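You operate a simulated robot arm through the tools that you are given. There is no shell and no other tool. Be economical: measure what you need, move in short steps, check, and stop when the job is done.

You run a simulated two-armed robot. Do the job below in one go: nothing can be reset, and whatever is moved stays where it is left.

TASK
Put the glue brush on the right lower shelf of the glue bench. Close the left door of the brown cabinet. Take the cream wiping pad from the top of the side table and leave it on the left lower shelf of the glue bench. Take the wooden brush and put it on the green mat. Put one of the mini trays from the white bench on the top of the steel bench. Pick up the paint brush with one hand, pass it to the other hand and put it on the lower shelf of the steel bench. Do these in any order.
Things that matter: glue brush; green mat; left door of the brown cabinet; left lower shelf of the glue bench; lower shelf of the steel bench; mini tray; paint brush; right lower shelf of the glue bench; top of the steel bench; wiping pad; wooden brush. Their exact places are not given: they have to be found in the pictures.

The check looks at the end state, three seconds after you hand in, the way a careful person would. Anything else that was tipped, shoved, dropped, spilled or broken makes it a failure.

THE ROBOT
Two 6-joint arms with two-finger parallel grippers on one trunk, on a base that drives. Base frame: it is fixed to the floor where the robot stands at the start and does not move with it; the origin is under the middle of the robot, x ahead of it, y to its left, z up. Readings come in m, degrees, newtons and seconds.
The left shoulder is at the start at [0.08, 0.216, 1.61], the right one opposite. With the tool pointing down near the work surface each hand reaches from about 0.1 to 0.56 m from the robot's upright axis, wherever it stands, measured 20 degrees to its own side. Places, roughly: glue brush (6x3x14 cm) [0.5, -0.1, 0.8]; green mat (45x15 cm) [-5.74, 4.24, 0.86]; left door of the brown cabinet [-2.3, -0.4, 0.4]; left lower shelf of the glue bench [0.7, 0.6, 0.3]; lower shelf of the steel bench [-5.9, 4.3, 0.2]; mini tray [-3, 3.5, 0.75]; paint brush (4x2x18 cm) [-5.7, 4, 1]; right lower shelf of the glue bench [0.7, -1, 0.3]; top of the steel bench [-5.8, 4.3, 0.9]; wiping pad [-2.25, -0.25, 0.75]; wooden brush (8x5x6 cm) [-3, 2.2, 0.8]. Payload 3.43 kg a hand.
Tool frame (each hand has its own): the origin (TCP) lies between the finger pads and is the grasp point; the fingertips stand 0.03 m ahead of it; z points along the fingers, y is the line along which they close. Largest opening 0.094 m; finger width 0.028, thickness 0.01; the body of the gripper, 0.05 by 0.096 m, starts 0.055 m behind the TCP.
Orientation is that of the tool frame in the base frame, as [roll, pitch, yaw] about the fixed x, y, z axes, in that order (R = Rz(yaw) Ry(pitch) Rx(roll)). With the fingers straight down and closing along the base's y, the tool's x points along the base's -x, its y along +y and its z along -z.

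THE INTERFACE
- The arms move only by the tool drive_tool. It takes "left_rows", "right_rows" or both (then of equal length, played together; a hand with none holds still); each is a list that holds one entry, the list of rows, each a list of 7 numbers: the shift along the tool's x, y, z in units of 250 mm (1.0 is 250 mm), then the turn, a rotation vector about the tool's x, y, z in units of 60 degrees (1.0 is 60 degrees), then the finger opening in m, from 0 to 0.094. In form: [[[tx, ty, tz, wx, wy, wz, fingers], ...]]. A call has 1 to 20 rows; each row is the pose to reach, as a shift and turn from the pose commanded when the call began, along the tool's axes at that moment. A call with a number of a shift or a turn outside -1 to 1 is refused whole. Each row takes 0.2 s and may step no farther than 0.05 m and 8.6 degrees from the row before; otherwise, or with a gripper value out of range, the whole call is refused. Where a pose cannot be reached the arm comes as near as it can. A force on the tool above 40 N (or 10 N above the force at the start of the call, whichever is more), or a blocked arm, ends the call early, and 0.2 s more pass. Each finger travels about 0.072 m/s and halts on what it meets, pressing with about 27 N; the grip force reading is that of the motor and also rises with nothing between the fingers. The clock runs only during rows and for 0.2 s after the last one: add rows that repeat a pose to give the fingers time. The reply holds the time, the measured pose of the TCP, the force on the tool along the base axes, the opening and the grip force, in the units named above and with some noise, with the torque about the TCP (base axes, N m) and any sound that the robot's microphone picked up.
- Cameras (640 x 400 px; columns grow to the right, rows downward): "scene" is now at [0.0899, -0.018, 1.7502]; the picture's right is [-0.28, -0.96, 0.00], its down [-0.87, 0.25, -0.43] and it looks along [0.42, -0.12, -0.90] (base axes); focal length 276 px, centre (320, 200). "left" rides on the left gripper at [0.076, -0.014, -0.103] in its tool frame; the picture's right is [0.18, 0.98, 0.00], its down [-0.75, 0.14, -0.64] and it looks along [-0.63, 0.12, 0.77] (tool axes); focal length 243 px, centre (320, 200). "right" rides on the right gripper at [0.076, 0.014, -0.102] in its tool frame; the picture's right is [-0.18, 0.98, 0.00], its down [-0.75, -0.14, -0.64] and it looks along [-0.63, -0.12, 0.77] (tool axes); focal length 243 px, centre (320, 200).
- grab_frame(camera): a new picture of that camera. No time passes.
- lift_body(by): slides the trunk up (or, below 0, down) by that many m; the arms and the scene camera ride with it, the base frame stays. It gives what a move gives, with no picture.
- roll_base(legs): drives the robot by 1 to 6 legs, each [ahead, left, turn to the left] in m, m and degrees, along the robot's own axes; the way and the turn of a leg run together, so that a leg with both is an arc; at most 1.5 m and 180 degrees a leg. The arms and the cameras ride along, it lands a little off, and it stops where it bumps. It gives what a move gives.
- pan_tilt(pan, tilt): turns the head with the scene camera to pan (to the left, within 86 degrees either way) and tilt (down, from -29 to 69), counted from straight ahead of the robot. It gives what a move gives.
- pixel_to_xyz(camera, pixels): for up to 12 pixels [column, row] of the newest picture of that camera ("zoom" is the newest enlarged one), the place [x, y, z] in the base frame of the surface seen there, good to about 0.002 m. No time passes.
- close_up(camera, box): a new picture of the part [left, top, right, bottom] of that camera's present view, enlarged. No time passes.
- hand_in(): hands the job in; it is judged then, once.

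Go step by step. Measure first, check grasps and placings, and put right what went wrong. The budget is 124 turns and 144 pictures, counting those below and the enlarged ones. Unless the task says otherwise, let go and move clear before handing in, and close with one line.

The tools are called after "Request:" as name(argument=value, ...) on one line, values as JSON. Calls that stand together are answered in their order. drive_tool: Moves the arms, as the interface text tells. Its arguments: {"type":"object","properties":{"left_rows":{"type":"array","items":{"type":"array","items":{"type":"array","items":{"type":"number"}}}},"right_rows":{"type":"array","items":{"type":"array","items":{"type":"array","items":{"type":"number"}}}}},"required":[]} The other tools are called the same way: lift_body (by) slides the trunk up or down; roll_base (legs) drives the base; pan_tilt (pan, tilt) turns the head that bears the scene camera; grab_frame (camera) takes a picture; pixel_to_xyz (camera, pixels) gives the place of the surface under pixels of a picture; close_up (camera, box) takes an enlarged picture of a part of a camera's view; hand_in () hands the job in.

At the start:

```text
time: 0.0
left_position: [0.5531, 0.0707, 1.0365]
left_ee_rot: [-179.9, 0.0, 180.0]
left_contact_force: [0.7, 0.7, 0.1]
left_torque: [-0.01, -0.01, 0.0]
left_opening: 0.094
left_grip_force: 0.0
right_position: [0.3857, -0.2515, 1.0363]
right_ee_rot: [179.9, 0.0, 180.0]
right_contact_force: [0.6, -0.2, 0.0]
right_torque: [0.02, 0.03, 0.02]
right_opening: 0.094
right_grip_force: 0.1
trunk travel left (down, up): [-0.84, 0.0]
robot x, y, heading: [0.0012, -0.0011, 0.1]
head pan, tilt: [-16.1, 64.3]
```

scene: 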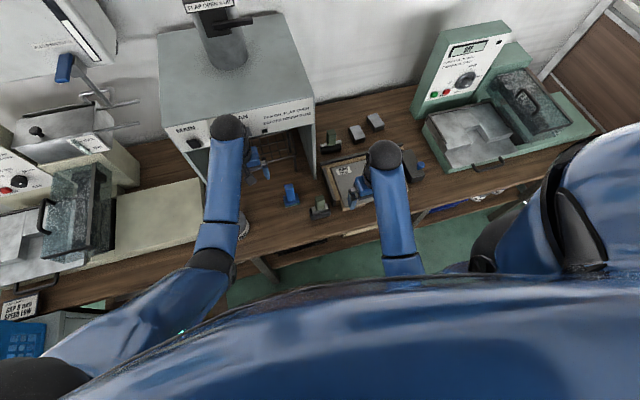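
right: 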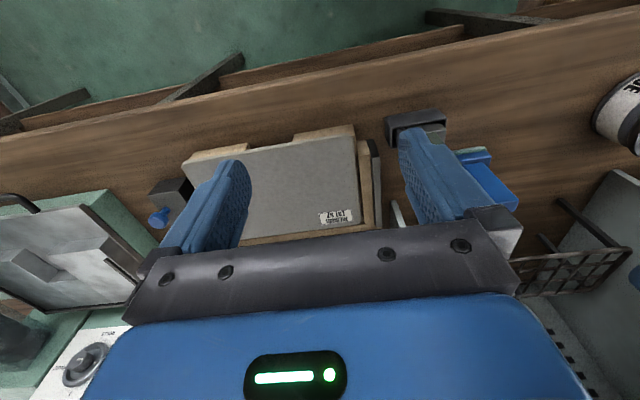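
left: 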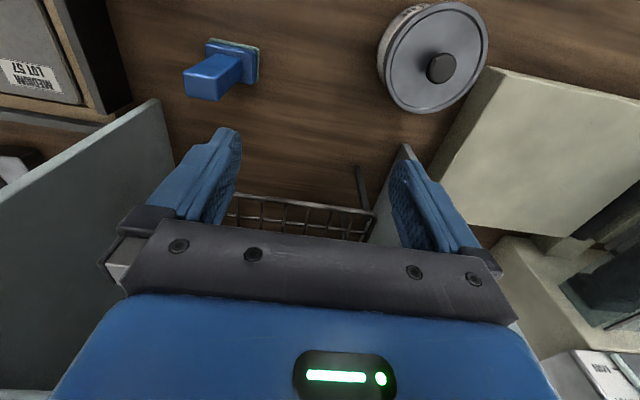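

The bench ahead shows a blue object near (291,194) and a few small items near (320,208). I will enlarge that area and measure it.

Request:
close_up(camera="scene", box=[230, 100, 450, 240])

Request:
pixel_to_xyz(camera="scene", pixels=[[291, 190], [291, 200], [320, 208], [340, 170], [357, 132], [376, 121], [275, 205], [300, 225], [420, 170], [330, 140]])

```text
2.86 times, centred on (340, 170) of scene
```

zoom: 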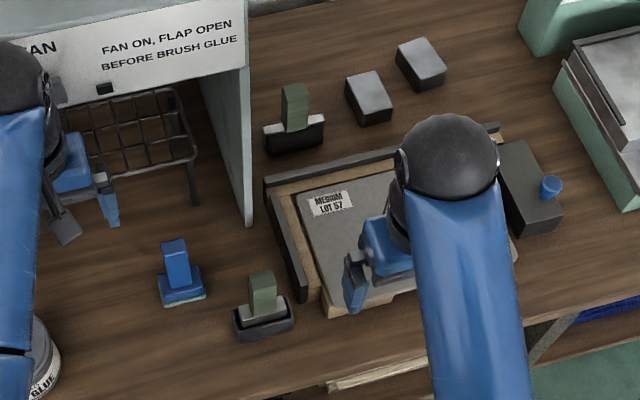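

```text
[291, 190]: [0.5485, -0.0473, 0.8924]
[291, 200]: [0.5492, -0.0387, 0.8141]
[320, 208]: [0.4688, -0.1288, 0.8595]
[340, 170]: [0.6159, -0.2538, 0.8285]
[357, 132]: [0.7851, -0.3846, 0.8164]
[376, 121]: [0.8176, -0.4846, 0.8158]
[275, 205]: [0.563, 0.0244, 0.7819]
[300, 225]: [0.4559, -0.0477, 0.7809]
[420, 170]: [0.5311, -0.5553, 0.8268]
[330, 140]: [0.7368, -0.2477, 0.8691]
```

Candidates are the blue item at (291,194) and the green-handled ones at (320,208) and (330,140). I need sharper views to tell which is the glue brush.

Request:
close_up(camera="scene", box=[275, 120, 355, 230])

Request:
close_up(camera="left", box=[160, 20, 300, 120])

Request:
close_up(camera="right", box=[370, 90, 540, 230])

Request:
pan_tilt(pan=0, tilt=50)

Request:
grab_frame(camera="scene")

```text
3.64 times, centred on (315, 175) of scene
```

zoom: 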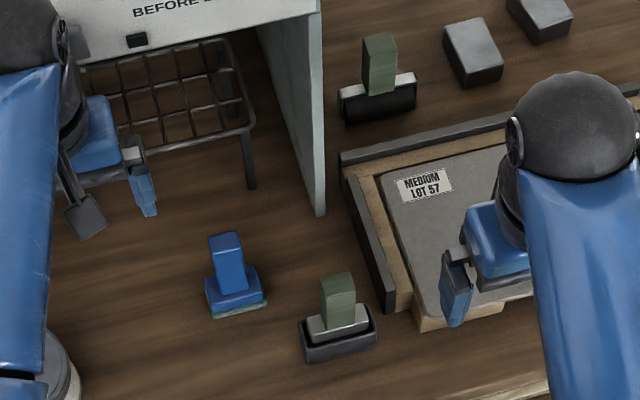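

```text
4.00 times, centred on (230, 70) of left
```

zoom: 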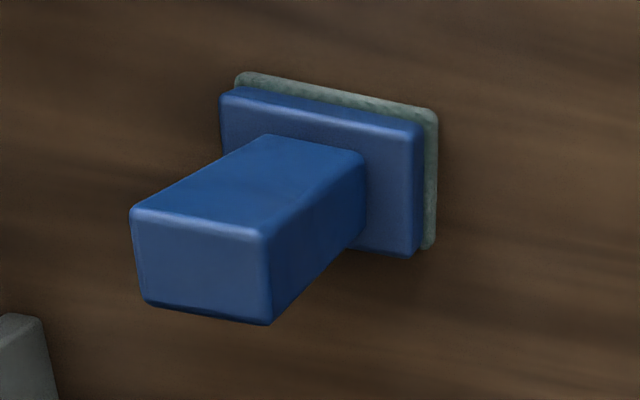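

```text
2.86 times, centred on (455, 160) of right
```

zoom: 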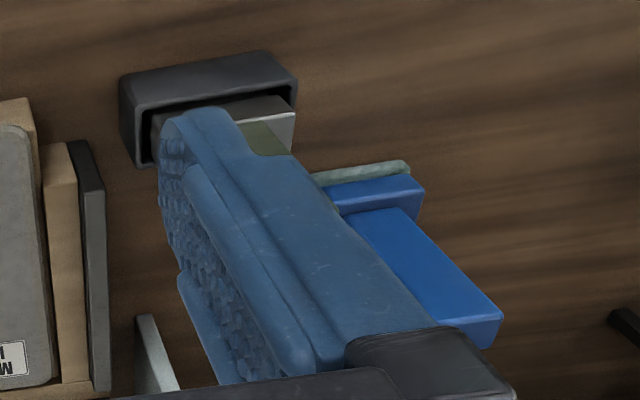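

```text
time: 0.8
left_position: [0.5537, 0.0696, 1.0362]
left_ee_rot: [179.9, 0.0, 180.0]
left_contact_force: [0.0, 0.2, 0.2]
left_torque: [0.02, -0.01, 0.01]
left_opening: 0.0939
left_grip_force: 0.1
right_position: [0.3861, -0.2506, 1.0361]
right_ee_rot: [-180.0, 0.0, 180.0]
right_contact_force: [-0.3, 0.2, 0.6]
right_torque: [0.01, -0.02, 0.01]
right_opening: 0.0939
right_grip_force: 0.1
trunk travel left (down, up): [-0.84, 0.0]
robot x, y, heading: [-0.0011, 0.0022, -0.0]
head pan, tilt: [0.0, 50.0]
```

```text
136 pictures are left
```

scene: 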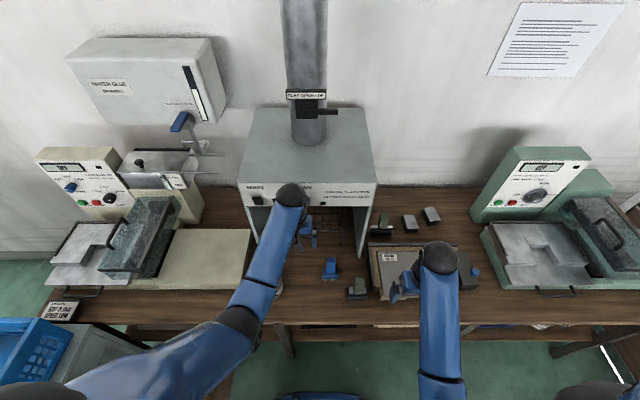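

Both the green-handled items have metal ferrules, one sitting in a black holder. I'll measure them more carefully.

Request:
close_up(camera="scene", box=[310, 200, 430, 310])

Request:
pixel_to_xyz(camera="scene", pixels=[[330, 262], [330, 276], [322, 276], [338, 276], [358, 280], [348, 293], [365, 293], [356, 299], [385, 218], [373, 233], [391, 231]])

```text
3.64 times, centred on (370, 255) of scene
```

zoom: 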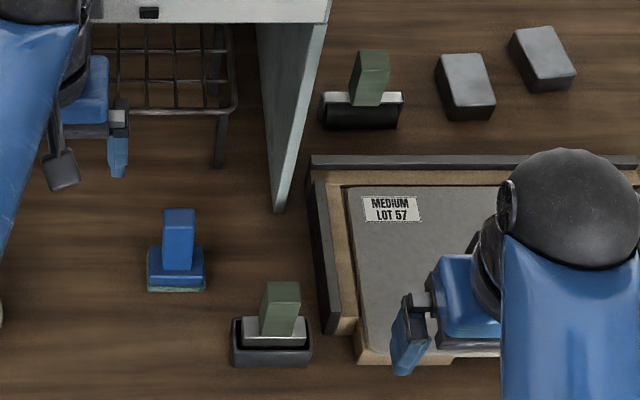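

```text
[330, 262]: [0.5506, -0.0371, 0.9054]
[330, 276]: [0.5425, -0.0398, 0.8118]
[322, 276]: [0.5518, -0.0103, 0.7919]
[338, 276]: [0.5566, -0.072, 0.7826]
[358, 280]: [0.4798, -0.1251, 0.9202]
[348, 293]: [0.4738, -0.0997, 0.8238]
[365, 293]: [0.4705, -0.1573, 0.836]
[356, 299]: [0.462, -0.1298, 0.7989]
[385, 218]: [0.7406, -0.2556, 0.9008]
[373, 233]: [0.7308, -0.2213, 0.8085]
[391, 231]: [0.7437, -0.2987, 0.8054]
```

The item at zoom (282,310) is a 14 cm tall brush (top z 0.92) standing in a black holder at about [0.475,-0.128], which fits the glue brush. I'll measure its handle edges exactly before grasping.

Request:
pixel_to_xyz(camera="zoom", pixels=[[272, 287], [295, 287], [282, 284], [268, 300], [292, 308], [262, 325], [290, 325], [250, 328], [300, 328], [240, 350], [306, 350]])

Request:
drive_tool(right_rows=[[[-0.1, 0.12, 0, 0, 0, 0, 0.07], [-0.2, 0.24, 0, 0, 0, 0, 0.07], [-0.3, 0.36, 0, 0, 0, 0, 0.07], [-0.37, 0.49, 0, 0, 0, 0, 0.07]]])

Request:
grab_frame(camera="right")

```text
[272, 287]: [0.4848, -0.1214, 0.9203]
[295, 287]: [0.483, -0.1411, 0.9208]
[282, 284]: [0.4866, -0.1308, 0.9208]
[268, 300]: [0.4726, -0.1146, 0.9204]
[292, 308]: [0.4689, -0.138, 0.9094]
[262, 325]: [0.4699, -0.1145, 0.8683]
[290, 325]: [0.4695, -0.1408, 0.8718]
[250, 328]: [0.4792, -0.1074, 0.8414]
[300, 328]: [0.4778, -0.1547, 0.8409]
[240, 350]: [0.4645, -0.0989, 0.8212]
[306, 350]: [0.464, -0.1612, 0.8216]
```

```text
time: 1.8
left_position: [0.5533, 0.0704, 1.035]
left_ee_rot: [179.9, -0.1, -180.0]
left_contact_force: [-0.1, -0.3, -1.3]
left_torque: [0.0, -0.01, 0.02]
left_opening: 0.094
left_grip_force: 0.0
right_position: [0.4791, -0.1284, 1.0364]
right_ee_rot: [180.0, 0.1, 179.9]
right_contact_force: [0.2, -0.4, -0.4]
right_torque: [0.02, 0.02, 0.01]
right_opening: 0.0701
right_grip_force: 0.1
trunk travel left (down, up): [-0.84, 0.0]
robot x, y, heading: [0.0006, -0.0026, 0.3]
head pan, tilt: [0.0, 50.0]
```

```text
134 pictures are left
```

right: 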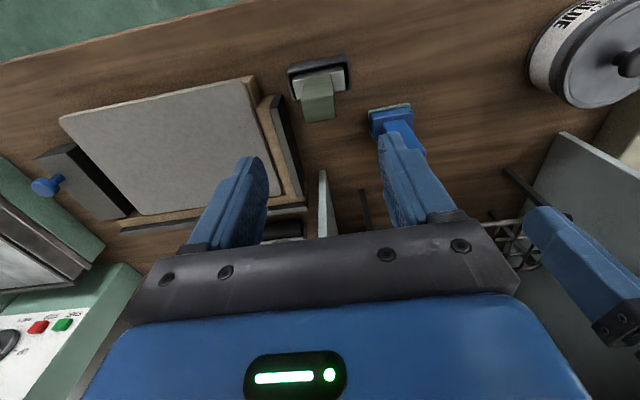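

The handle is centred at [0.478,-0.128] spanning z 0.84–0.92, and the hand is right above it. I'll descend and close.

Request:
drive_tool(right_rows=[[[0, 0, 0.15, 0, 0, 0, 0.07], [0, 0, 0.3, 0, 0, 0, 0.07], [0, 0, 0.45, 0, 0, 0, 0.07], [0, 0, 0.565, 0, 0, 0, 0.07], [0, 0, 0.565, 0, 0, 0, 0.02], [0, 0, 0.565, 0, 0, 0, 0.0], [0, 0, 0.565, 0, 0, 0, 0.0]]])

Request:
grab_frame(camera="right")

```text
time: 3.4
left_position: [0.5537, 0.0711, 1.035]
left_ee_rot: [180.0, 0.0, 179.9]
left_contact_force: [0.9, 0.6, 0.0]
left_torque: [0.0, 0.01, -0.02]
left_opening: 0.094
left_grip_force: 0.0
right_position: [0.4787, -0.1275, 0.8943]
right_ee_rot: [-180.0, 0.0, 180.0]
right_contact_force: [1.0, -0.2, 0.1]
right_torque: [0.02, 0.0, 0.01]
right_opening: 0.0336
right_grip_force: 27.1
trunk travel left (down, up): [-0.84, 0.0]
robot x, y, heading: [0.0008, 0.0014, 0.2]
head pan, tilt: [0.0, 50.0]
```

```text
133 pictures are left
```

right: 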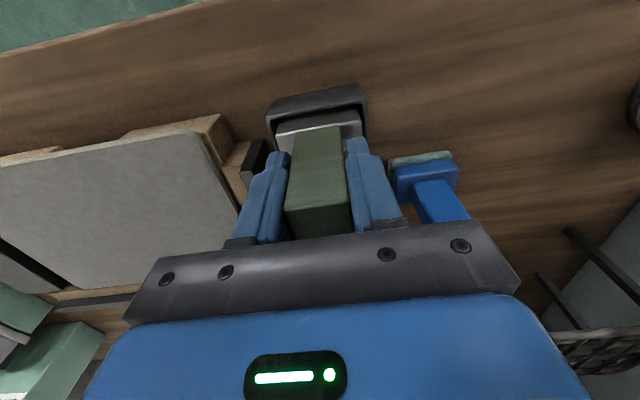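

The grip stopped at 0.034 m with 27 N on the handle. I'll lift it straight out of the holder and check.

Request:
drive_tool(right_rows=[[[0, 0, -0.1, 0, 0, 0, 0], [0, 0, -0.25, 0, 0, 0, 0], [0, 0, -0.4, 0, 0, 0, 0], [0, 0, -0.55, 0, 0, 0, 0], [0, 0, -0.7, 0, 0, 0, 0]]])

Request:
grab_frame(camera="right")

Request:
grab_frame(camera="scene")

```text
time: 4.6
left_position: [0.5545, 0.0709, 1.036]
left_ee_rot: [-180.0, -0.1, 180.0]
left_contact_force: [-0.5, 0.7, 0.2]
left_torque: [0.03, 0.02, -0.03]
left_opening: 0.0939
left_grip_force: 0.1
right_position: [0.4804, -0.1284, 1.0577]
right_ee_rot: [179.9, 0.1, 179.9]
right_contact_force: [0.1, -0.6, -0.2]
right_torque: [0.0, 0.03, 0.04]
right_opening: 0.0334
right_grip_force: 27.5
right hand out of reach, approached as far as the arm can: row 5
trunk travel left (down, up): [-0.84, 0.0]
robot x, y, heading: [0.0033, -0.0026, -0.3]
head pan, tilt: [0.0, 50.0]
```

```text
132 pictures are left
```

right: 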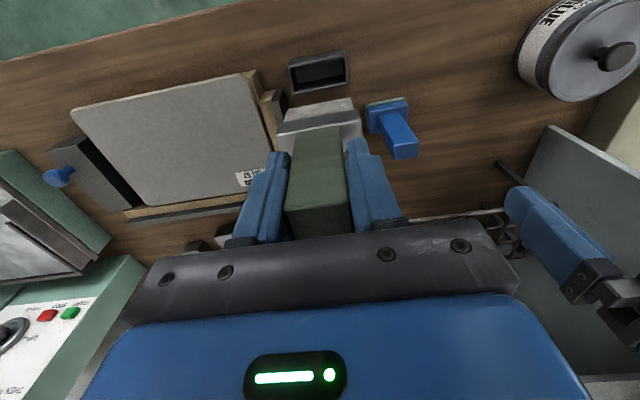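

```text
131 pictures are left
```

scene: 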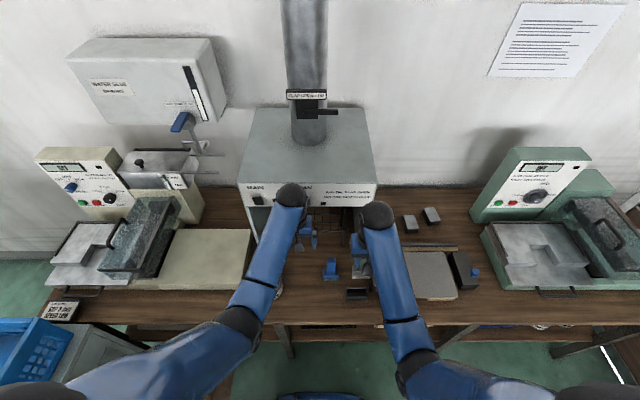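

The brush is out of the holder and held. I'll back off from the bench to see the lower shelves.

Request:
roll_base(legs=[[-0.7, 0, 0]])

Request:
pan_tilt(pan=-30, tilt=42)

Request:
grab_frame(camera="scene")

Request:
pan_tilt(pan=30, tilt=42)

Request:
grab_frame(camera="scene")

```text
time: 8.4
left_position: [-0.1459, 0.072, 1.0353]
left_ee_rot: [-180.0, -0.1, -179.9]
left_contact_force: [-0.3, 0.0, -0.5]
left_torque: [0.01, 0.01, 0.01]
left_opening: 0.0939
left_grip_force: 0.1
right_position: [-0.2196, -0.1276, 1.0562]
right_ee_rot: [180.0, 0.0, -179.9]
right_contact_force: [-0.3, -0.7, -1.0]
right_torque: [-0.03, 0.01, 0.03]
right_opening: 0.0337
right_grip_force: 27.0
trunk travel left (down, up): [-0.84, 0.0]
robot x, y, heading: [-0.7029, -0.0014, -0.1]
head pan, tilt: [0.0, 50.0]
```

```text
time: 9.4
left_position: [-0.1475, 0.0718, 1.0362]
left_ee_rot: [180.0, 0.1, 180.0]
left_contact_force: [-1.4, 0.3, 0.6]
left_torque: [0.02, 0.03, 0.0]
left_opening: 0.0942
left_grip_force: 0.0
right_position: [-0.2211, -0.1259, 1.0574]
right_ee_rot: [179.8, 0.1, -180.0]
right_contact_force: [-0.3, -0.4, -0.8]
right_torque: [-0.01, -0.03, 0.03]
right_opening: 0.0335
right_grip_force: 26.8
trunk travel left (down, up): [-0.84, 0.0]
robot x, y, heading: [-0.6995, 0.0026, -0.2]
head pan, tilt: [-30.0, 42.0]
```

```text
130 pictures are left
```

scene: 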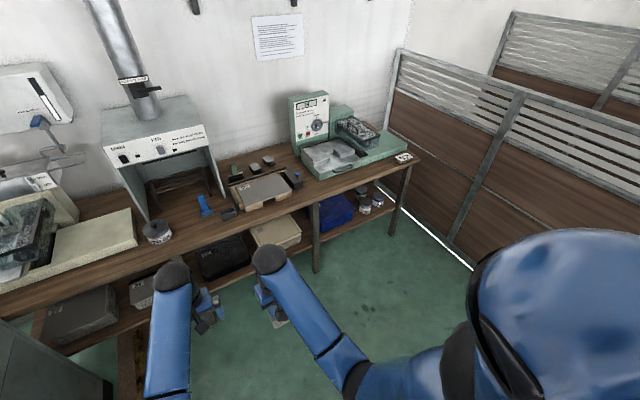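

```text
time: 10.7
left_position: [-0.1467, 0.072, 1.0354]
left_ee_rot: [-180.0, 0.0, 180.0]
left_contact_force: [1.0, 0.4, -0.3]
left_torque: [-0.02, -0.02, 0.01]
left_opening: 0.0939
left_grip_force: 0.1
right_position: [-0.2206, -0.1251, 1.0568]
right_ee_rot: [179.9, 0.2, -179.9]
right_contact_force: [-0.5, 0.6, -1.4]
right_torque: [-0.03, 0.0, -0.01]
right_opening: 0.0336
right_grip_force: 27.3
trunk travel left (down, up): [-0.84, 0.0]
robot x, y, heading: [-0.7015, -0.0004, -0.1]
head pan, tilt: [30.0, 42.0]
```

```text
129 pictures are left
```

scene: 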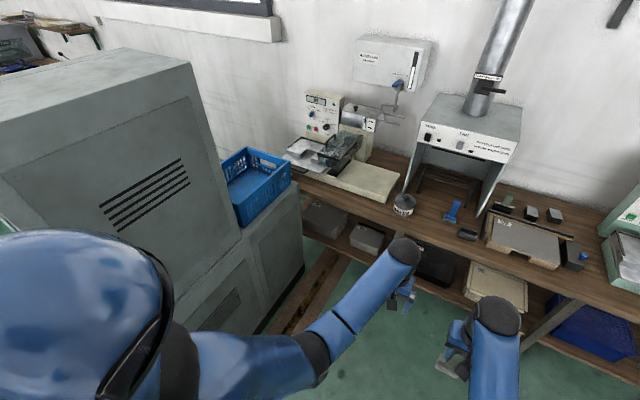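

The bench has shelves below, split by a leg at (315,240) of the first view. I'll shift right toward the right shelf and look at it from lower.

Request:
roll_base(legs=[[0, -0.7, 0]])

Request:
lift_body(by=-0.5)

Request:
pan_tilt(pan=-8, tilt=35)

Request:
grab_frame(camera="scene")

```text
time: 11.7
left_position: [-0.1427, 0.0643, 1.0368]
left_ee_rot: [179.9, 0.0, 179.4]
left_contact_force: [-0.2, 0.5, 0.5]
left_torque: [-0.01, -0.02, 0.04]
left_opening: 0.094
left_grip_force: 0.0
right_position: [-0.2202, -0.133, 1.058]
right_ee_rot: [180.0, 0.1, 179.4]
right_contact_force: [0.0, -0.3, -0.6]
right_torque: [0.03, 0.0, -0.01]
right_opening: 0.0333
right_grip_force: 27.0
trunk travel left (down, up): [-0.84, 0.0]
robot x, y, heading: [-0.6975, -0.0008, -0.5]
head pan, tilt: [30.0, 42.0]
stopped in leg 1: the robot was blocked; the commanded pose is now the measured one
```

```text
refused: -0.5 is not a number from -0.4 to 0.4
```

```text
time: 12.7
left_position: [-0.1416, 0.0635, 1.0354]
left_ee_rot: [-180.0, -0.1, 179.4]
left_contact_force: [0.2, -0.2, 0.6]
left_torque: [-0.02, -0.03, 0.0]
left_opening: 0.0938
left_grip_force: 0.0
right_position: [-0.2177, -0.134, 1.0566]
right_ee_rot: [179.9, 0.2, 179.4]
right_contact_force: [0.2, -0.7, -0.2]
right_torque: [0.04, -0.04, 0.0]
right_opening: 0.0336
right_grip_force: 27.0
trunk travel left (down, up): [-0.84, 0.0]
robot x, y, heading: [-0.6987, -0.0014, -0.7]
head pan, tilt: [-8.0, 35.0]
```

```text
128 pictures are left
```

scene: 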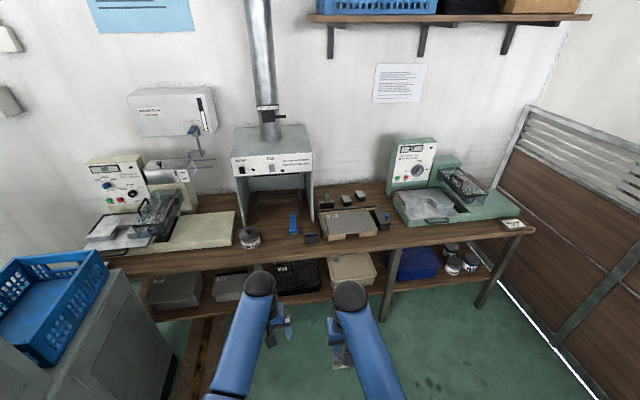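

The move to the right was blocked at once, so something stands beside me. I'll look right and back.

Request:
pan_tilt(pan=-80, tilt=40)

Request:
grab_frame(camera="scene")

Request:
pixel_to_xyz(camera="scene", pixels=[[100, 100], [300, 300], [320, 200], [500, 150], [600, 300]])

Request:
pan_tilt(pan=80, tilt=40)

Request:
grab_frame(camera="scene")

```text
time: 14.1
left_position: [-0.1416, 0.0633, 1.0362]
left_ee_rot: [180.0, 0.0, 179.5]
left_contact_force: [-0.1, -0.7, 0.8]
left_torque: [0.0, -0.01, 0.05]
left_opening: 0.0939
left_grip_force: 0.0
right_position: [-0.2174, -0.1334, 1.0574]
right_ee_rot: [180.0, 0.2, 179.4]
right_contact_force: [-0.1, -0.7, -0.7]
right_torque: [0.01, 0.02, -0.04]
right_opening: 0.0338
right_grip_force: 26.6
trunk travel left (down, up): [-0.84, 0.0]
robot x, y, heading: [-0.6935, 0.0022, -0.9]
head pan, tilt: [-80.0, 40.0]
```

```text
127 pictures are left
```

scene: 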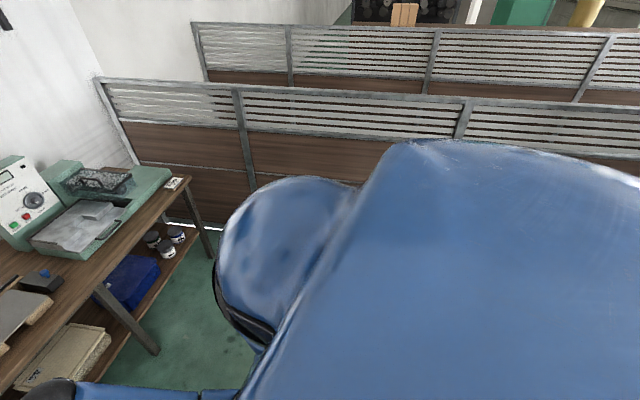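

```text
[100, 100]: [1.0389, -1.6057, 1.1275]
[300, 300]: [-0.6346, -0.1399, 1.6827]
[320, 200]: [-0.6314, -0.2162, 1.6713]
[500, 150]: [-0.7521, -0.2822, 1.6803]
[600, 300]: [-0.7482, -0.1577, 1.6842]
```

```text
time: 16.6
left_position: [-0.1428, 0.0643, 1.0362]
left_ee_rot: [-180.0, 0.0, 179.5]
left_contact_force: [-1.9, 0.3, 0.3]
left_torque: [0.02, -0.01, 0.01]
left_opening: 0.094
left_grip_force: 0.1
right_position: [-0.2166, -0.1322, 1.0574]
right_ee_rot: [179.9, 0.2, 179.4]
right_contact_force: [0.6, -0.1, -0.5]
right_torque: [0.03, 0.01, 0.0]
right_opening: 0.0339
right_grip_force: 26.7
trunk travel left (down, up): [-0.84, 0.0]
robot x, y, heading: [-0.6955, 0.0002, -0.7]
head pan, tilt: [80.0, 40.0]
```

```text
126 pictures are left
```

scene: 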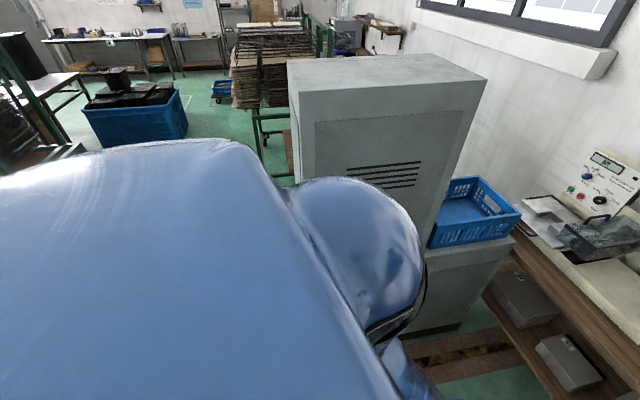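

My own shoulder hides whatever blocked me on the right. I'll go forward a bit and turn right in place to see it.

Request:
roll_base(legs=[[0.3, 0, 0], [0, 0, -50]])

Request:
pan_tilt(pan=-50, tilt=50)

Request:
grab_frame(camera="scene")

```text
time: 20.9
left_position: [0.0103, -0.3856, 1.0355]
left_ee_rot: [180.0, -0.1, 129.6]
left_contact_force: [0.0, -0.3, -0.5]
left_torque: [0.01, -0.03, 0.0]
left_opening: 0.0941
left_grip_force: 0.1
right_position: [-0.1904, -0.455, 1.0572]
right_ee_rot: [180.0, 0.2, 129.4]
right_contact_force: [-0.2, 0.0, -1.5]
right_torque: [-0.04, 0.02, -0.03]
right_opening: 0.0338
right_grip_force: 27.5
trunk travel left (down, up): [-0.84, 0.0]
robot x, y, heading: [-0.3958, -0.0042, -50.6]
head pan, tilt: [80.0, 40.0]
```

```text
time: 23.0
left_position: [0.0106, -0.3864, 1.0358]
left_ee_rot: [-180.0, 0.0, 129.5]
left_contact_force: [0.7, -0.1, -0.1]
left_torque: [0.0, 0.0, 0.0]
left_opening: 0.094
left_grip_force: 0.1
right_position: [-0.1912, -0.4539, 1.0573]
right_ee_rot: [179.9, 0.2, 129.5]
right_contact_force: [-0.6, 0.4, -1.9]
right_torque: [0.01, 0.01, 0.04]
right_opening: 0.0337
right_grip_force: 26.8
trunk travel left (down, up): [-0.84, 0.0]
robot x, y, heading: [-0.4008, -0.0062, -50.3]
head pan, tilt: [-50.0, 50.0]
```

```text
125 pictures are left
```

scene: 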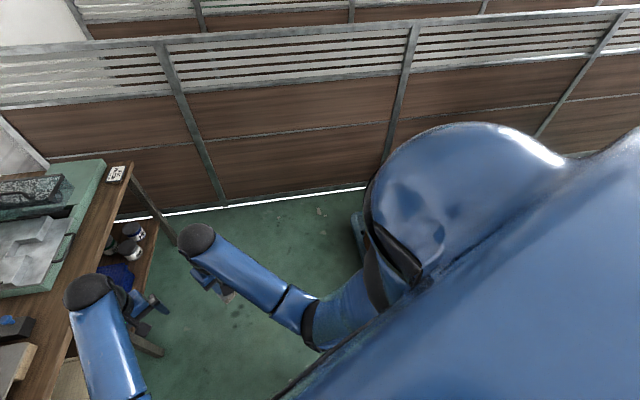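

There's a bluish object partly hidden at (360,235). I'll measure it, the partition and the bench.

Request:
pixel_to_xyz(camera="scene", pixels=[[358, 222], [360, 255], [354, 240], [300, 196], [170, 213], [176, 240], [70, 260], [160, 350], [115, 172]])

Request:
pan_tilt(pan=-5, tilt=60)

Request:
grab_frame(camera="scene")

```text
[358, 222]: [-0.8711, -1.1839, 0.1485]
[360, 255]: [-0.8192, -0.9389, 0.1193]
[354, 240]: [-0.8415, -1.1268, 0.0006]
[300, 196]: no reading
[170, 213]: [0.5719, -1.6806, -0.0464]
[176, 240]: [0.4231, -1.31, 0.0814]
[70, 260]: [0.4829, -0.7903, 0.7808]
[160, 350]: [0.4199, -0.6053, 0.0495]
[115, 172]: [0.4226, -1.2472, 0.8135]
```

```text
time: 24.1
left_position: [0.0099, -0.3865, 1.0364]
left_ee_rot: [-180.0, -0.1, 129.6]
left_contact_force: [0.8, 0.0, 0.9]
left_torque: [0.01, 0.0, 0.0]
left_opening: 0.0942
left_grip_force: 0.0
right_position: [-0.1906, -0.4556, 1.058]
right_ee_rot: [180.0, 0.2, 129.4]
right_contact_force: [0.0, -0.4, -0.4]
right_torque: [0.0, 0.0, 0.0]
right_opening: 0.0333
right_grip_force: 27.5
trunk travel left (down, up): [-0.84, 0.0]
robot x, y, heading: [-0.3988, -0.008, -50.5]
head pan, tilt: [-5.0, 60.0]
```

```text
124 pictures are left
```

scene: 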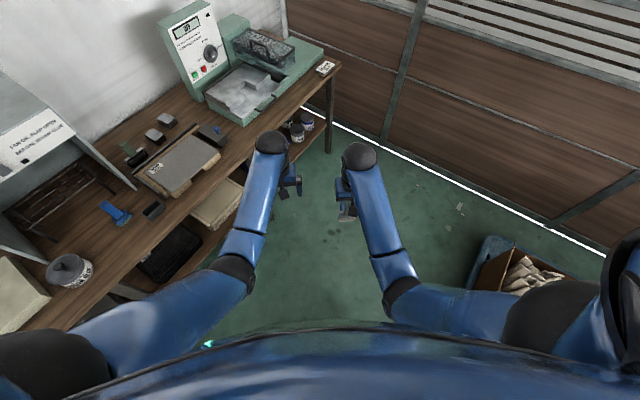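

The blocker is a cart with a rag box at x≈-0.8; the area before the right shelf (y -0.6 to -1.3) is free. I'll face the bench, slide right along x≈-0.25 and lower the trunk to look in.

Request:
roll_base(legs=[[0, 0, 50.5], [0.1, 0, 0], [0, -0.95, 0]])

Request:
lift_body(by=-0.4)

Request:
pan_tilt(pan=0, tilt=45)

Request:
grab_frame(camera="scene")

Request:
grab_frame(camera="left")

```text
time: 32.1
left_position: [0.2601, -0.8791, 1.0353]
left_ee_rot: [179.9, 0.0, -179.5]
left_contact_force: [0.2, -0.9, -0.8]
left_torque: [-0.01, 0.04, -0.01]
left_opening: 0.094
left_grip_force: 0.1
right_position: [0.1862, -1.0781, 1.0573]
right_ee_rot: [179.9, 0.3, -179.7]
right_contact_force: [-0.3, -0.4, -1.3]
right_torque: [-0.02, 0.01, 0.0]
right_opening: 0.0337
right_grip_force: 26.6
trunk travel left (down, up): [-0.84, 0.0]
robot x, y, heading: [-0.2956, -0.9562, 0.7]
head pan, tilt: [-5.0, 60.0]
```

```text
time: 35.9
left_position: [0.2593, -0.8799, 0.636]
left_ee_rot: [180.0, 0.0, -179.6]
left_contact_force: [0.6, 0.3, 0.0]
left_torque: [0.01, 0.0, 0.03]
left_opening: 0.0944
left_grip_force: 0.1
right_position: [0.1856, -1.0784, 0.6566]
right_ee_rot: [179.8, 0.2, -179.7]
right_contact_force: [-0.6, 0.0, -0.8]
right_torque: [0.02, 0.0, 0.0]
right_opening: 0.0334
right_grip_force: 26.9
trunk travel left (down, up): [-0.44, 0.4]
robot x, y, heading: [-0.2938, -0.952, 0.3]
head pan, tilt: [-5.0, 60.0]
```

```text
time: 36.7
left_position: [0.2589, -0.8801, 0.6362]
left_ee_rot: [-180.0, 0.0, -179.7]
left_contact_force: [0.0, 0.7, -0.2]
left_torque: [0.0, -0.02, 0.03]
left_opening: 0.0941
left_grip_force: 0.0
right_position: [0.185, -1.0781, 0.6568]
right_ee_rot: [179.9, 0.1, -179.7]
right_contact_force: [0.2, -0.6, -0.8]
right_torque: [0.0, 0.02, 0.06]
right_opening: 0.0334
right_grip_force: 26.5
trunk travel left (down, up): [-0.44, 0.4]
robot x, y, heading: [-0.2923, -0.9547, 0.3]
head pan, tilt: [0.0, 45.0]
```

```text
123 pictures are left
```

scene: 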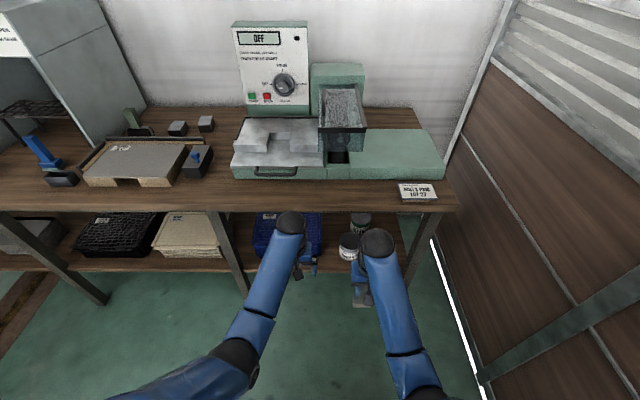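

```text
122 pictures are left
```

left: 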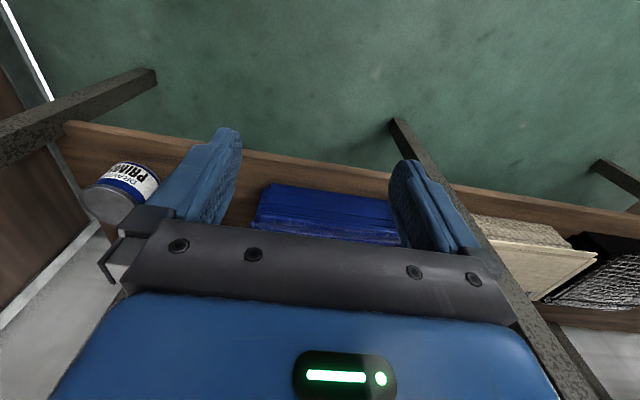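

The right shelf holds a blue bin (left view (325,215)) and a can (130,185). I'll measure shelf, bin, cans and bench underside.

Request:
pixel_to_xyz(camera="left", pixels=[[170, 140], [240, 210], [100, 135], [180, 160], [300, 165], [270, 190], [400, 205], [155, 190], [120, 180]])

Request:
pixel_to_xyz(camera="scene", pixels=[[340, 260], [326, 235], [347, 245], [359, 222], [395, 230], [240, 262], [405, 270], [340, 205], [262, 215], [318, 250], [420, 240]])

Request:
close_up(camera="scene", box=[220, 190, 440, 320])

```text
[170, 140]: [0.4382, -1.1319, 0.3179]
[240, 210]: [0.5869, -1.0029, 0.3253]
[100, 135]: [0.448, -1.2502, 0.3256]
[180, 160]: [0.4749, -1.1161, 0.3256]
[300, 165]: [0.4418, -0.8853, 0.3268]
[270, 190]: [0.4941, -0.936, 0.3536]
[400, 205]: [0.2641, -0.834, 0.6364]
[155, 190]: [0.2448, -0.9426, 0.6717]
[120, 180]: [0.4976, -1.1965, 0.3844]
```

```text
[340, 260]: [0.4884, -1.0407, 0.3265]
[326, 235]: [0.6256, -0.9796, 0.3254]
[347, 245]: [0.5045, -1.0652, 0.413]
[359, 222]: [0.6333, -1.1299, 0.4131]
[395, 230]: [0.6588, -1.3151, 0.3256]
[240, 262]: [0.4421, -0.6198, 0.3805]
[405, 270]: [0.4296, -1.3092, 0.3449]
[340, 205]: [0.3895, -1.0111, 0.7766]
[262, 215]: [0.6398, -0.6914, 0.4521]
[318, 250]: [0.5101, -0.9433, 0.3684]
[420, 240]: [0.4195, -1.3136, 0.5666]
```

```text
2.91 times, centred on (330, 255) of scene
```

zoom: 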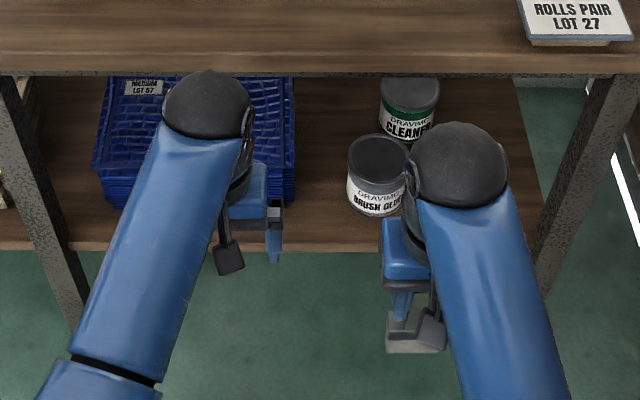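

The shelf is at z 0.326 with its front edge at x≈0.43, and there's an 8 cm gap between the bin (y -0.95) and the glue can (y -1.03). I'll lay the brush there lying flat, so I start pitching the right tool forward.

Request:
drive_tool(right_rows=[[[0, 0, 0, 0, -0.125, 0, 0], [0, 0, 0, 0, -0.25, 0, 0], [0, 0, 0, 0, -0.375, 0, 0], [0, 0, 0, 0, -0.5, 0, 0], [0, 0, 0, 0, -0.625, 0, 0], [0, 0, 0, 0, -0.75, 0, 0]]])

Request:
drive_tool(right_rows=[[[0, 0, 0, 0, -0.125, 0, 0], [0, 0, 0, 0, -0.25, 0, 0], [0, 0, 0, 0, -0.375, 0, 0], [0, 0, 0, 0, -0.5, 0, 0], [0, 0, 0, 0, -0.625, 0, 0], [0, 0, 0, 0, -0.75, 0, 0]]])

Request:
grab_frame(camera="scene")

```text
time: 38.1
left_position: [0.2592, -0.8812, 0.636]
left_ee_rot: [-180.0, -0.1, -179.6]
left_contact_force: [-0.7, -0.6, 0.6]
left_torque: [0.03, 0.02, -0.02]
left_opening: 0.0941
left_grip_force: 0.0
right_position: [0.1865, -1.0794, 0.6578]
right_ee_rot: [179.9, 45.3, -179.8]
right_contact_force: [0.1, -0.2, -0.5]
right_torque: [0.01, 0.04, -0.04]
right_opening: 0.0335
right_grip_force: 27.0
trunk travel left (down, up): [-0.44, 0.4]
robot x, y, heading: [-0.293, -0.957, 0.7]
head pan, tilt: [0.0, 45.0]
```

```text
time: 39.5
left_position: [0.259, -0.8802, 0.635]
left_ee_rot: [180.0, 0.1, -179.5]
left_contact_force: [-0.7, 0.6, -0.3]
left_torque: [-0.02, 0.0, -0.03]
left_opening: 0.0941
left_grip_force: 0.0
right_position: [0.1865, -1.0789, 0.6566]
right_ee_rot: [27.0, 90.0, 27.4]
right_contact_force: [-0.1, -0.1, -0.2]
right_torque: [0.02, 0.08, 0.0]
right_opening: 0.0336
right_grip_force: 27.6
trunk travel left (down, up): [-0.44, 0.4]
robot x, y, heading: [-0.296, -0.9526, 0.2]
head pan, tilt: [0.0, 45.0]
```

```text
120 pictures are left
```

scene: 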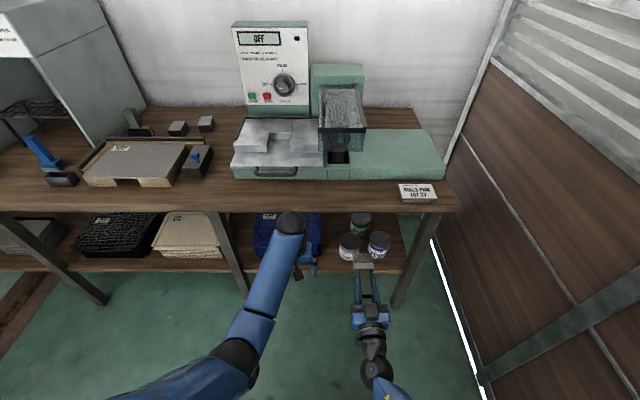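

The brush is now horizontal, pointing forward. I'll move the left hand out of the way, align the right hand with the gap at y≈-0.993, and then lower the trunk.

Request:
drive_tool(left_rows=[[[0.1, 0.1, 0, 0, 0, 0, 0.094], [0.2, 0.2, 0, 0, 0, 0, 0.094], [0.3, 0.3, 0, 0, 0, 0, 0.094], [0.4, 0.4, 0, 0, 0, 0, 0.094], [0.5, 0.5, 0, 0, 0, 0, 0.094]]], right_rows=[[[0, 0, 0, 0, 0, 0, 0], [0, 0, 0, 0, 0, 0, 0], [0, 0.1, 0, 0, 0, 0, 0], [0, 0.22, 0, 0, 0, 0, 0], [0, 0.345, 0, 0, 0, 0, 0]]])

Request:
lift_body(by=-0.27)

Request:
pan_tilt(pan=0, tilt=35)

Request:
grab_frame(camera="scene")

Request:
grab_frame(camera="right")

```text
time: 40.7
left_position: [0.1332, -0.7547, 0.6354]
left_ee_rot: [-180.0, 0.0, -179.6]
left_contact_force: [-0.5, 0.0, -0.2]
left_torque: [0.01, 0.01, 0.0]
left_opening: 0.094
left_grip_force: 0.1
right_position: [0.1846, -0.9904, 0.657]
right_ee_rot: [7.1, 89.9, 7.4]
right_contact_force: [-0.3, 1.5, 0.3]
right_torque: [-0.02, 0.07, 0.0]
right_opening: 0.0338
right_grip_force: 27.0
trunk travel left (down, up): [-0.44, 0.4]
robot x, y, heading: [-0.2926, -0.9557, 0.2]
head pan, tilt: [0.0, 45.0]
```

```text
time: 43.5
left_position: [0.1324, -0.7564, 0.3661]
left_ee_rot: [-179.9, 0.0, -179.6]
left_contact_force: [0.0, -0.1, 0.3]
left_torque: [0.0, 0.0, -0.01]
left_opening: 0.0941
left_grip_force: 0.1
right_position: [0.1847, -0.9913, 0.3872]
right_ee_rot: [21.6, 89.8, 22.0]
right_contact_force: [-0.2, 0.3, -1.3]
right_torque: [0.01, 0.02, -0.05]
right_opening: 0.0335
right_grip_force: 26.4
trunk travel left (down, up): [-0.17, 0.67]
robot x, y, heading: [-0.2958, -0.9542, 0.5]
head pan, tilt: [0.0, 45.0]
```

```text
time: 44.2
left_position: [0.1336, -0.7565, 0.366]
left_ee_rot: [179.9, 0.0, -179.7]
left_contact_force: [0.4, -0.5, -0.9]
left_torque: [0.0, 0.01, 0.02]
left_opening: 0.0941
left_grip_force: 0.1
right_position: [0.1846, -0.9918, 0.3871]
right_ee_rot: [22.2, 89.9, 22.5]
right_contact_force: [0.3, 0.6, -0.2]
right_torque: [0.04, 0.04, 0.01]
right_opening: 0.0336
right_grip_force: 26.9
trunk travel left (down, up): [-0.17, 0.67]
robot x, y, heading: [-0.296, -0.9516, 0.4]
head pan, tilt: [0.0, 35.0]
```

```text
119 pictures are left
```

scene: 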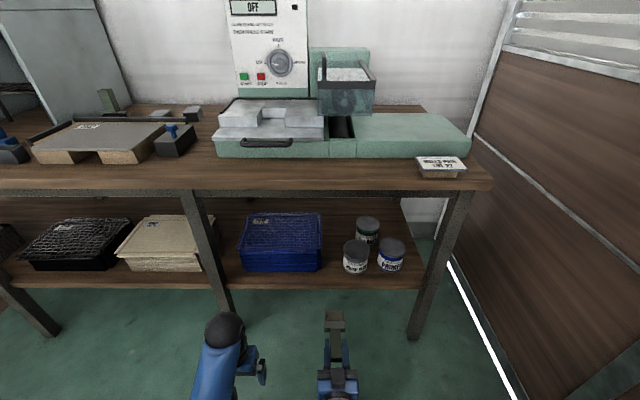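

```text
118 pictures are left
```

right: 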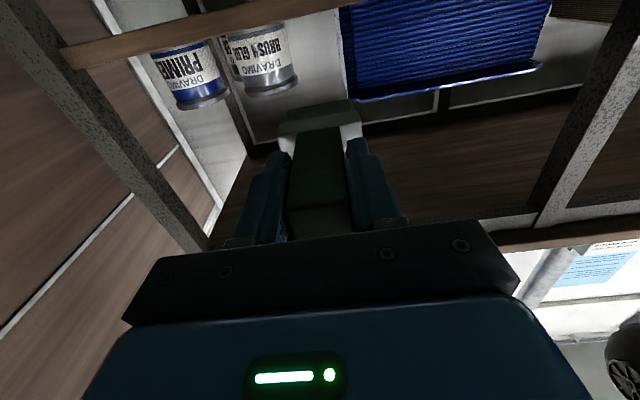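

Now the gap is clear in the scene view between the bin's right side (322,245) and the can (343,255). I'll measure its edges.

Request:
pixel_to_xyz(camera="scene", pixels=[[320, 240], [320, 268], [317, 268], [322, 230], [345, 265], [356, 262], [335, 280], [330, 250], [335, 310], [335, 330], [330, 287]])

```text
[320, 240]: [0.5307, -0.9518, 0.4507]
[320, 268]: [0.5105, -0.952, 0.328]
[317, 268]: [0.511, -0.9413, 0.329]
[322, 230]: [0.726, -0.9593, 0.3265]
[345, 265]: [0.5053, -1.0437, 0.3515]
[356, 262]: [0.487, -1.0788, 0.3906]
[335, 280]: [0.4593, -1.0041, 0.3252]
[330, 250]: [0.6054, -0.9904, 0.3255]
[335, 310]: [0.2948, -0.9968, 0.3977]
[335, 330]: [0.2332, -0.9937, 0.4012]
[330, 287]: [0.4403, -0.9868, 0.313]
```

The gap runs y -0.952 to -1.035 and the brush is aligned at -0.994, 5 cm above the shelf level. I'll roll forward 0.2 m to bring the tip just over the shelf, then check.

Request:
roll_base(legs=[[0.2, 0, 0]])

Request:
grab_frame(camera="scene")

```text
time: 45.8
left_position: [0.3328, -0.7531, 0.3652]
left_ee_rot: [-179.9, -0.1, -179.6]
left_contact_force: [-0.2, 0.0, 0.0]
left_torque: [-0.07, 0.02, 0.01]
left_opening: 0.0942
left_grip_force: 0.1
right_position: [0.3846, -0.9914, 0.3874]
right_ee_rot: [28.8, 89.9, 29.1]
right_contact_force: [-0.5, 0.1, -0.7]
right_torque: [0.0, 0.08, 0.01]
right_opening: 0.0332
right_grip_force: 27.3
trunk travel left (down, up): [-0.17, 0.67]
robot x, y, heading: [-0.0987, -0.9544, 0.4]
head pan, tilt: [0.0, 35.0]
```

```text
117 pictures are left
```

scene: 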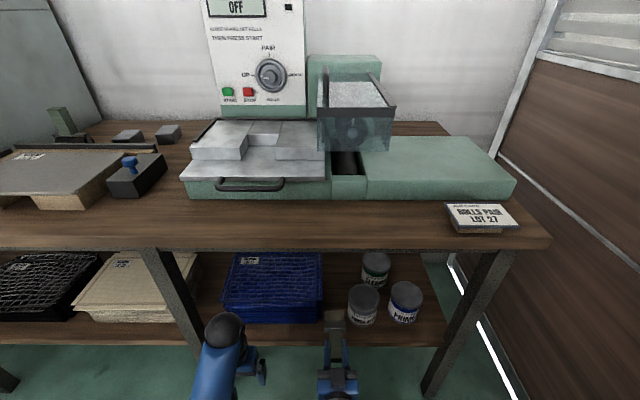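

Aligned with the gap. I'll push in 8 cm and then lower about 4.3 cm to the shelf.

Request:
drive_tool(right_rows=[[[0, -0.012, 0.1, 0, 0, 0, 0], [0, -0.012, 0.2, 0, 0, 0, 0], [0, -0.012, 0.34, 0, 0, 0, 0], [0.08, -0.012, 0.34, 0, 0, 0, 0], [0.13, -0.012, 0.34, 0, 0, 0, 0], [0.17, -0.012, 0.34, 0, 0, 0, 0]]])

Request:
close_up(camera="scene", box=[220, 240, 440, 380])

Request:
grab_frame(camera="right")

```text
time: 47.2
left_position: [0.3327, -0.7534, 0.3658]
left_ee_rot: [180.0, 0.0, -179.5]
left_contact_force: [-0.4, 0.6, 0.0]
left_torque: [-0.01, -0.05, -0.01]
left_opening: 0.0938
left_grip_force: 0.0
right_position: [0.469, -0.9929, 0.3445]
right_ee_rot: [19.7, 89.7, 20.0]
right_contact_force: [0.0, -0.3, -0.1]
right_torque: [-0.01, 0.02, -0.02]
right_opening: 0.0333
right_grip_force: 27.3
trunk travel left (down, up): [-0.17, 0.67]
robot x, y, heading: [-0.0993, -0.9525, 0.7]
head pan, tilt: [0.0, 35.0]
```

```text
2.86 times, centred on (330, 310) of scene
```

zoom: 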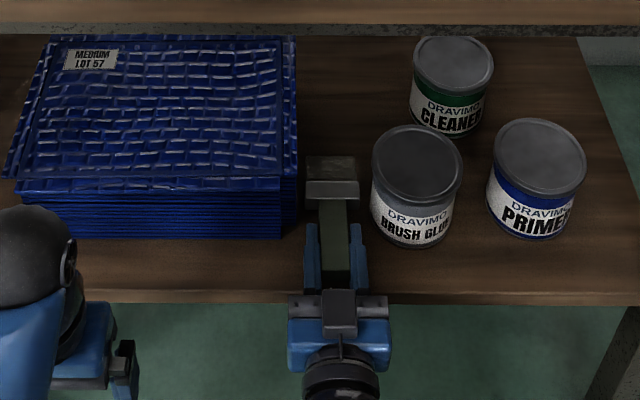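

```text
115 pictures are left
```

right: 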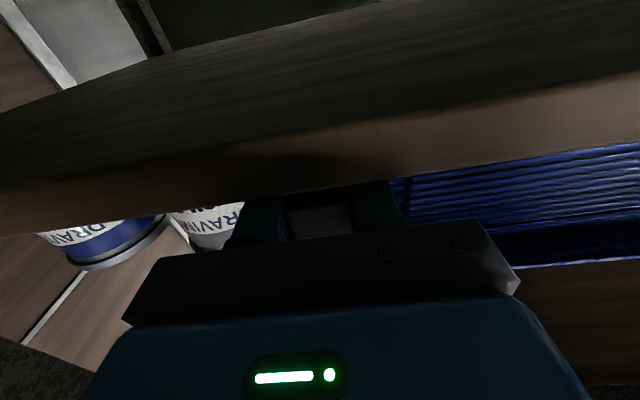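

The brush lies neatly in the gap with no contact yet. I'll lower a few mm and open the fingers slightly (to 0.05).

Request:
drive_tool(right_rows=[[[0.008, 0, 0, 0, 0, 0, 0], [0.012, 0, 0, 0, 0, 0, 0], [0.012, 0, 0, 0, 0, 0, 0.045], [0.012, 0, 0, 0, 0, 0, 0.05], [0.012, 0, 0, 0, 0, 0, 0.05]]])

Request:
close_up(camera="scene", box=[220, 240, 440, 380])

```text
time: 48.4
left_position: [0.3317, -0.7537, 0.364]
left_ee_rot: [180.0, 0.0, -179.6]
left_contact_force: [-0.5, 0.6, -0.1]
left_torque: [0.0, 0.03, 0.01]
left_opening: 0.0941
left_grip_force: 0.2
right_position: [0.4694, -0.994, 0.342]
right_ee_rot: [21.0, 89.7, 21.4]
right_contact_force: [0.2, -0.6, -0.8]
right_torque: [-0.02, 0.02, -0.03]
right_opening: 0.0499
right_grip_force: 0.0
trunk travel left (down, up): [-0.17, 0.67]
robot x, y, heading: [-0.0979, -0.953, 0.4]
head pan, tilt: [0.0, 35.0]
```

```text
2.86 times, centred on (330, 310) of scene
```

zoom: 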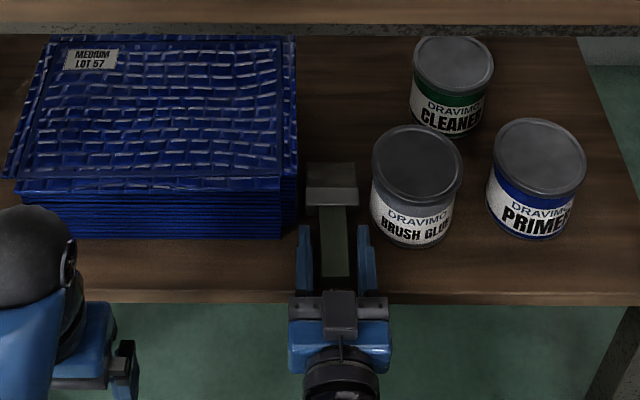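

The brush rests on the shelf with the fingers open either side. I'll withdraw straight back and verify.

Request:
drive_tool(right_rows=[[[0, 0, -0.1, 0, 0, 0, 0.05], [0, 0, -0.22, 0, 0, 0, 0.05], [0, 0, -0.4, 0, 0, 0, 0.05], [0, 0, -0.5, 0, 0, 0, 0.05]]])

Request:
roll_base(legs=[[-0.2, 0, 0]])

Request:
grab_frame(camera="scene")

Request:
pixel_to_xyz(camera="scene", pixels=[[333, 278], [333, 255], [333, 265], [140, 250]])

```text
time: 49.4
left_position: [0.3317, -0.7548, 0.3665]
left_ee_rot: [179.9, 0.0, -179.6]
left_contact_force: [-0.7, 1.1, -0.8]
left_torque: [-0.01, 0.04, -0.01]
left_opening: 0.0943
left_grip_force: 0.1
right_position: [0.3441, -0.9952, 0.3408]
right_ee_rot: [20.7, 89.8, 20.9]
right_contact_force: [0.5, -0.1, -0.1]
right_torque: [-0.02, 0.01, 0.03]
right_opening: 0.05
right_grip_force: 0.0
trunk travel left (down, up): [-0.17, 0.67]
robot x, y, heading: [-0.0993, -0.9546, 0.5]
head pan, tilt: [0.0, 35.0]
```

```text
time: 51.0
left_position: [0.133, -0.7542, 0.3654]
left_ee_rot: [-179.9, -0.1, -179.6]
left_contact_force: [0.5, -0.3, 0.2]
left_torque: [0.01, -0.04, 0.01]
left_opening: 0.0939
left_grip_force: 0.0
right_position: [0.1462, -0.9953, 0.3415]
right_ee_rot: [18.5, 89.8, 18.9]
right_contact_force: [0.1, 0.9, 0.7]
right_torque: [0.0, 0.0, 0.0]
right_opening: 0.05
right_grip_force: 0.1
trunk travel left (down, up): [-0.17, 0.67]
robot x, y, heading: [-0.2933, -0.9553, 0.9]
head pan, tilt: [0.0, 35.0]
```

```text
113 pictures are left
```

scene: 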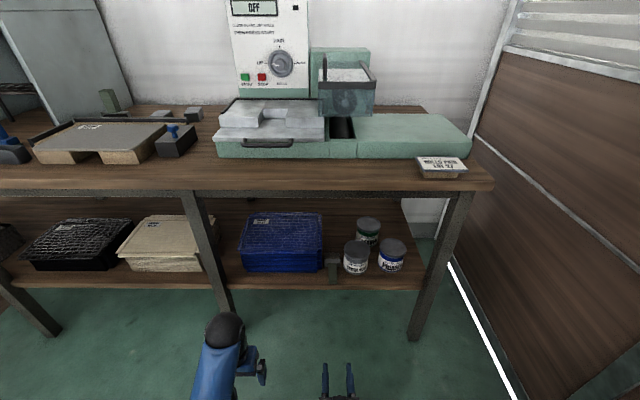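

```text
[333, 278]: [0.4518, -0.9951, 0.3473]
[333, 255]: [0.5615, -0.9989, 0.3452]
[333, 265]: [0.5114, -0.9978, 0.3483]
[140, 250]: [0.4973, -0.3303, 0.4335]
```

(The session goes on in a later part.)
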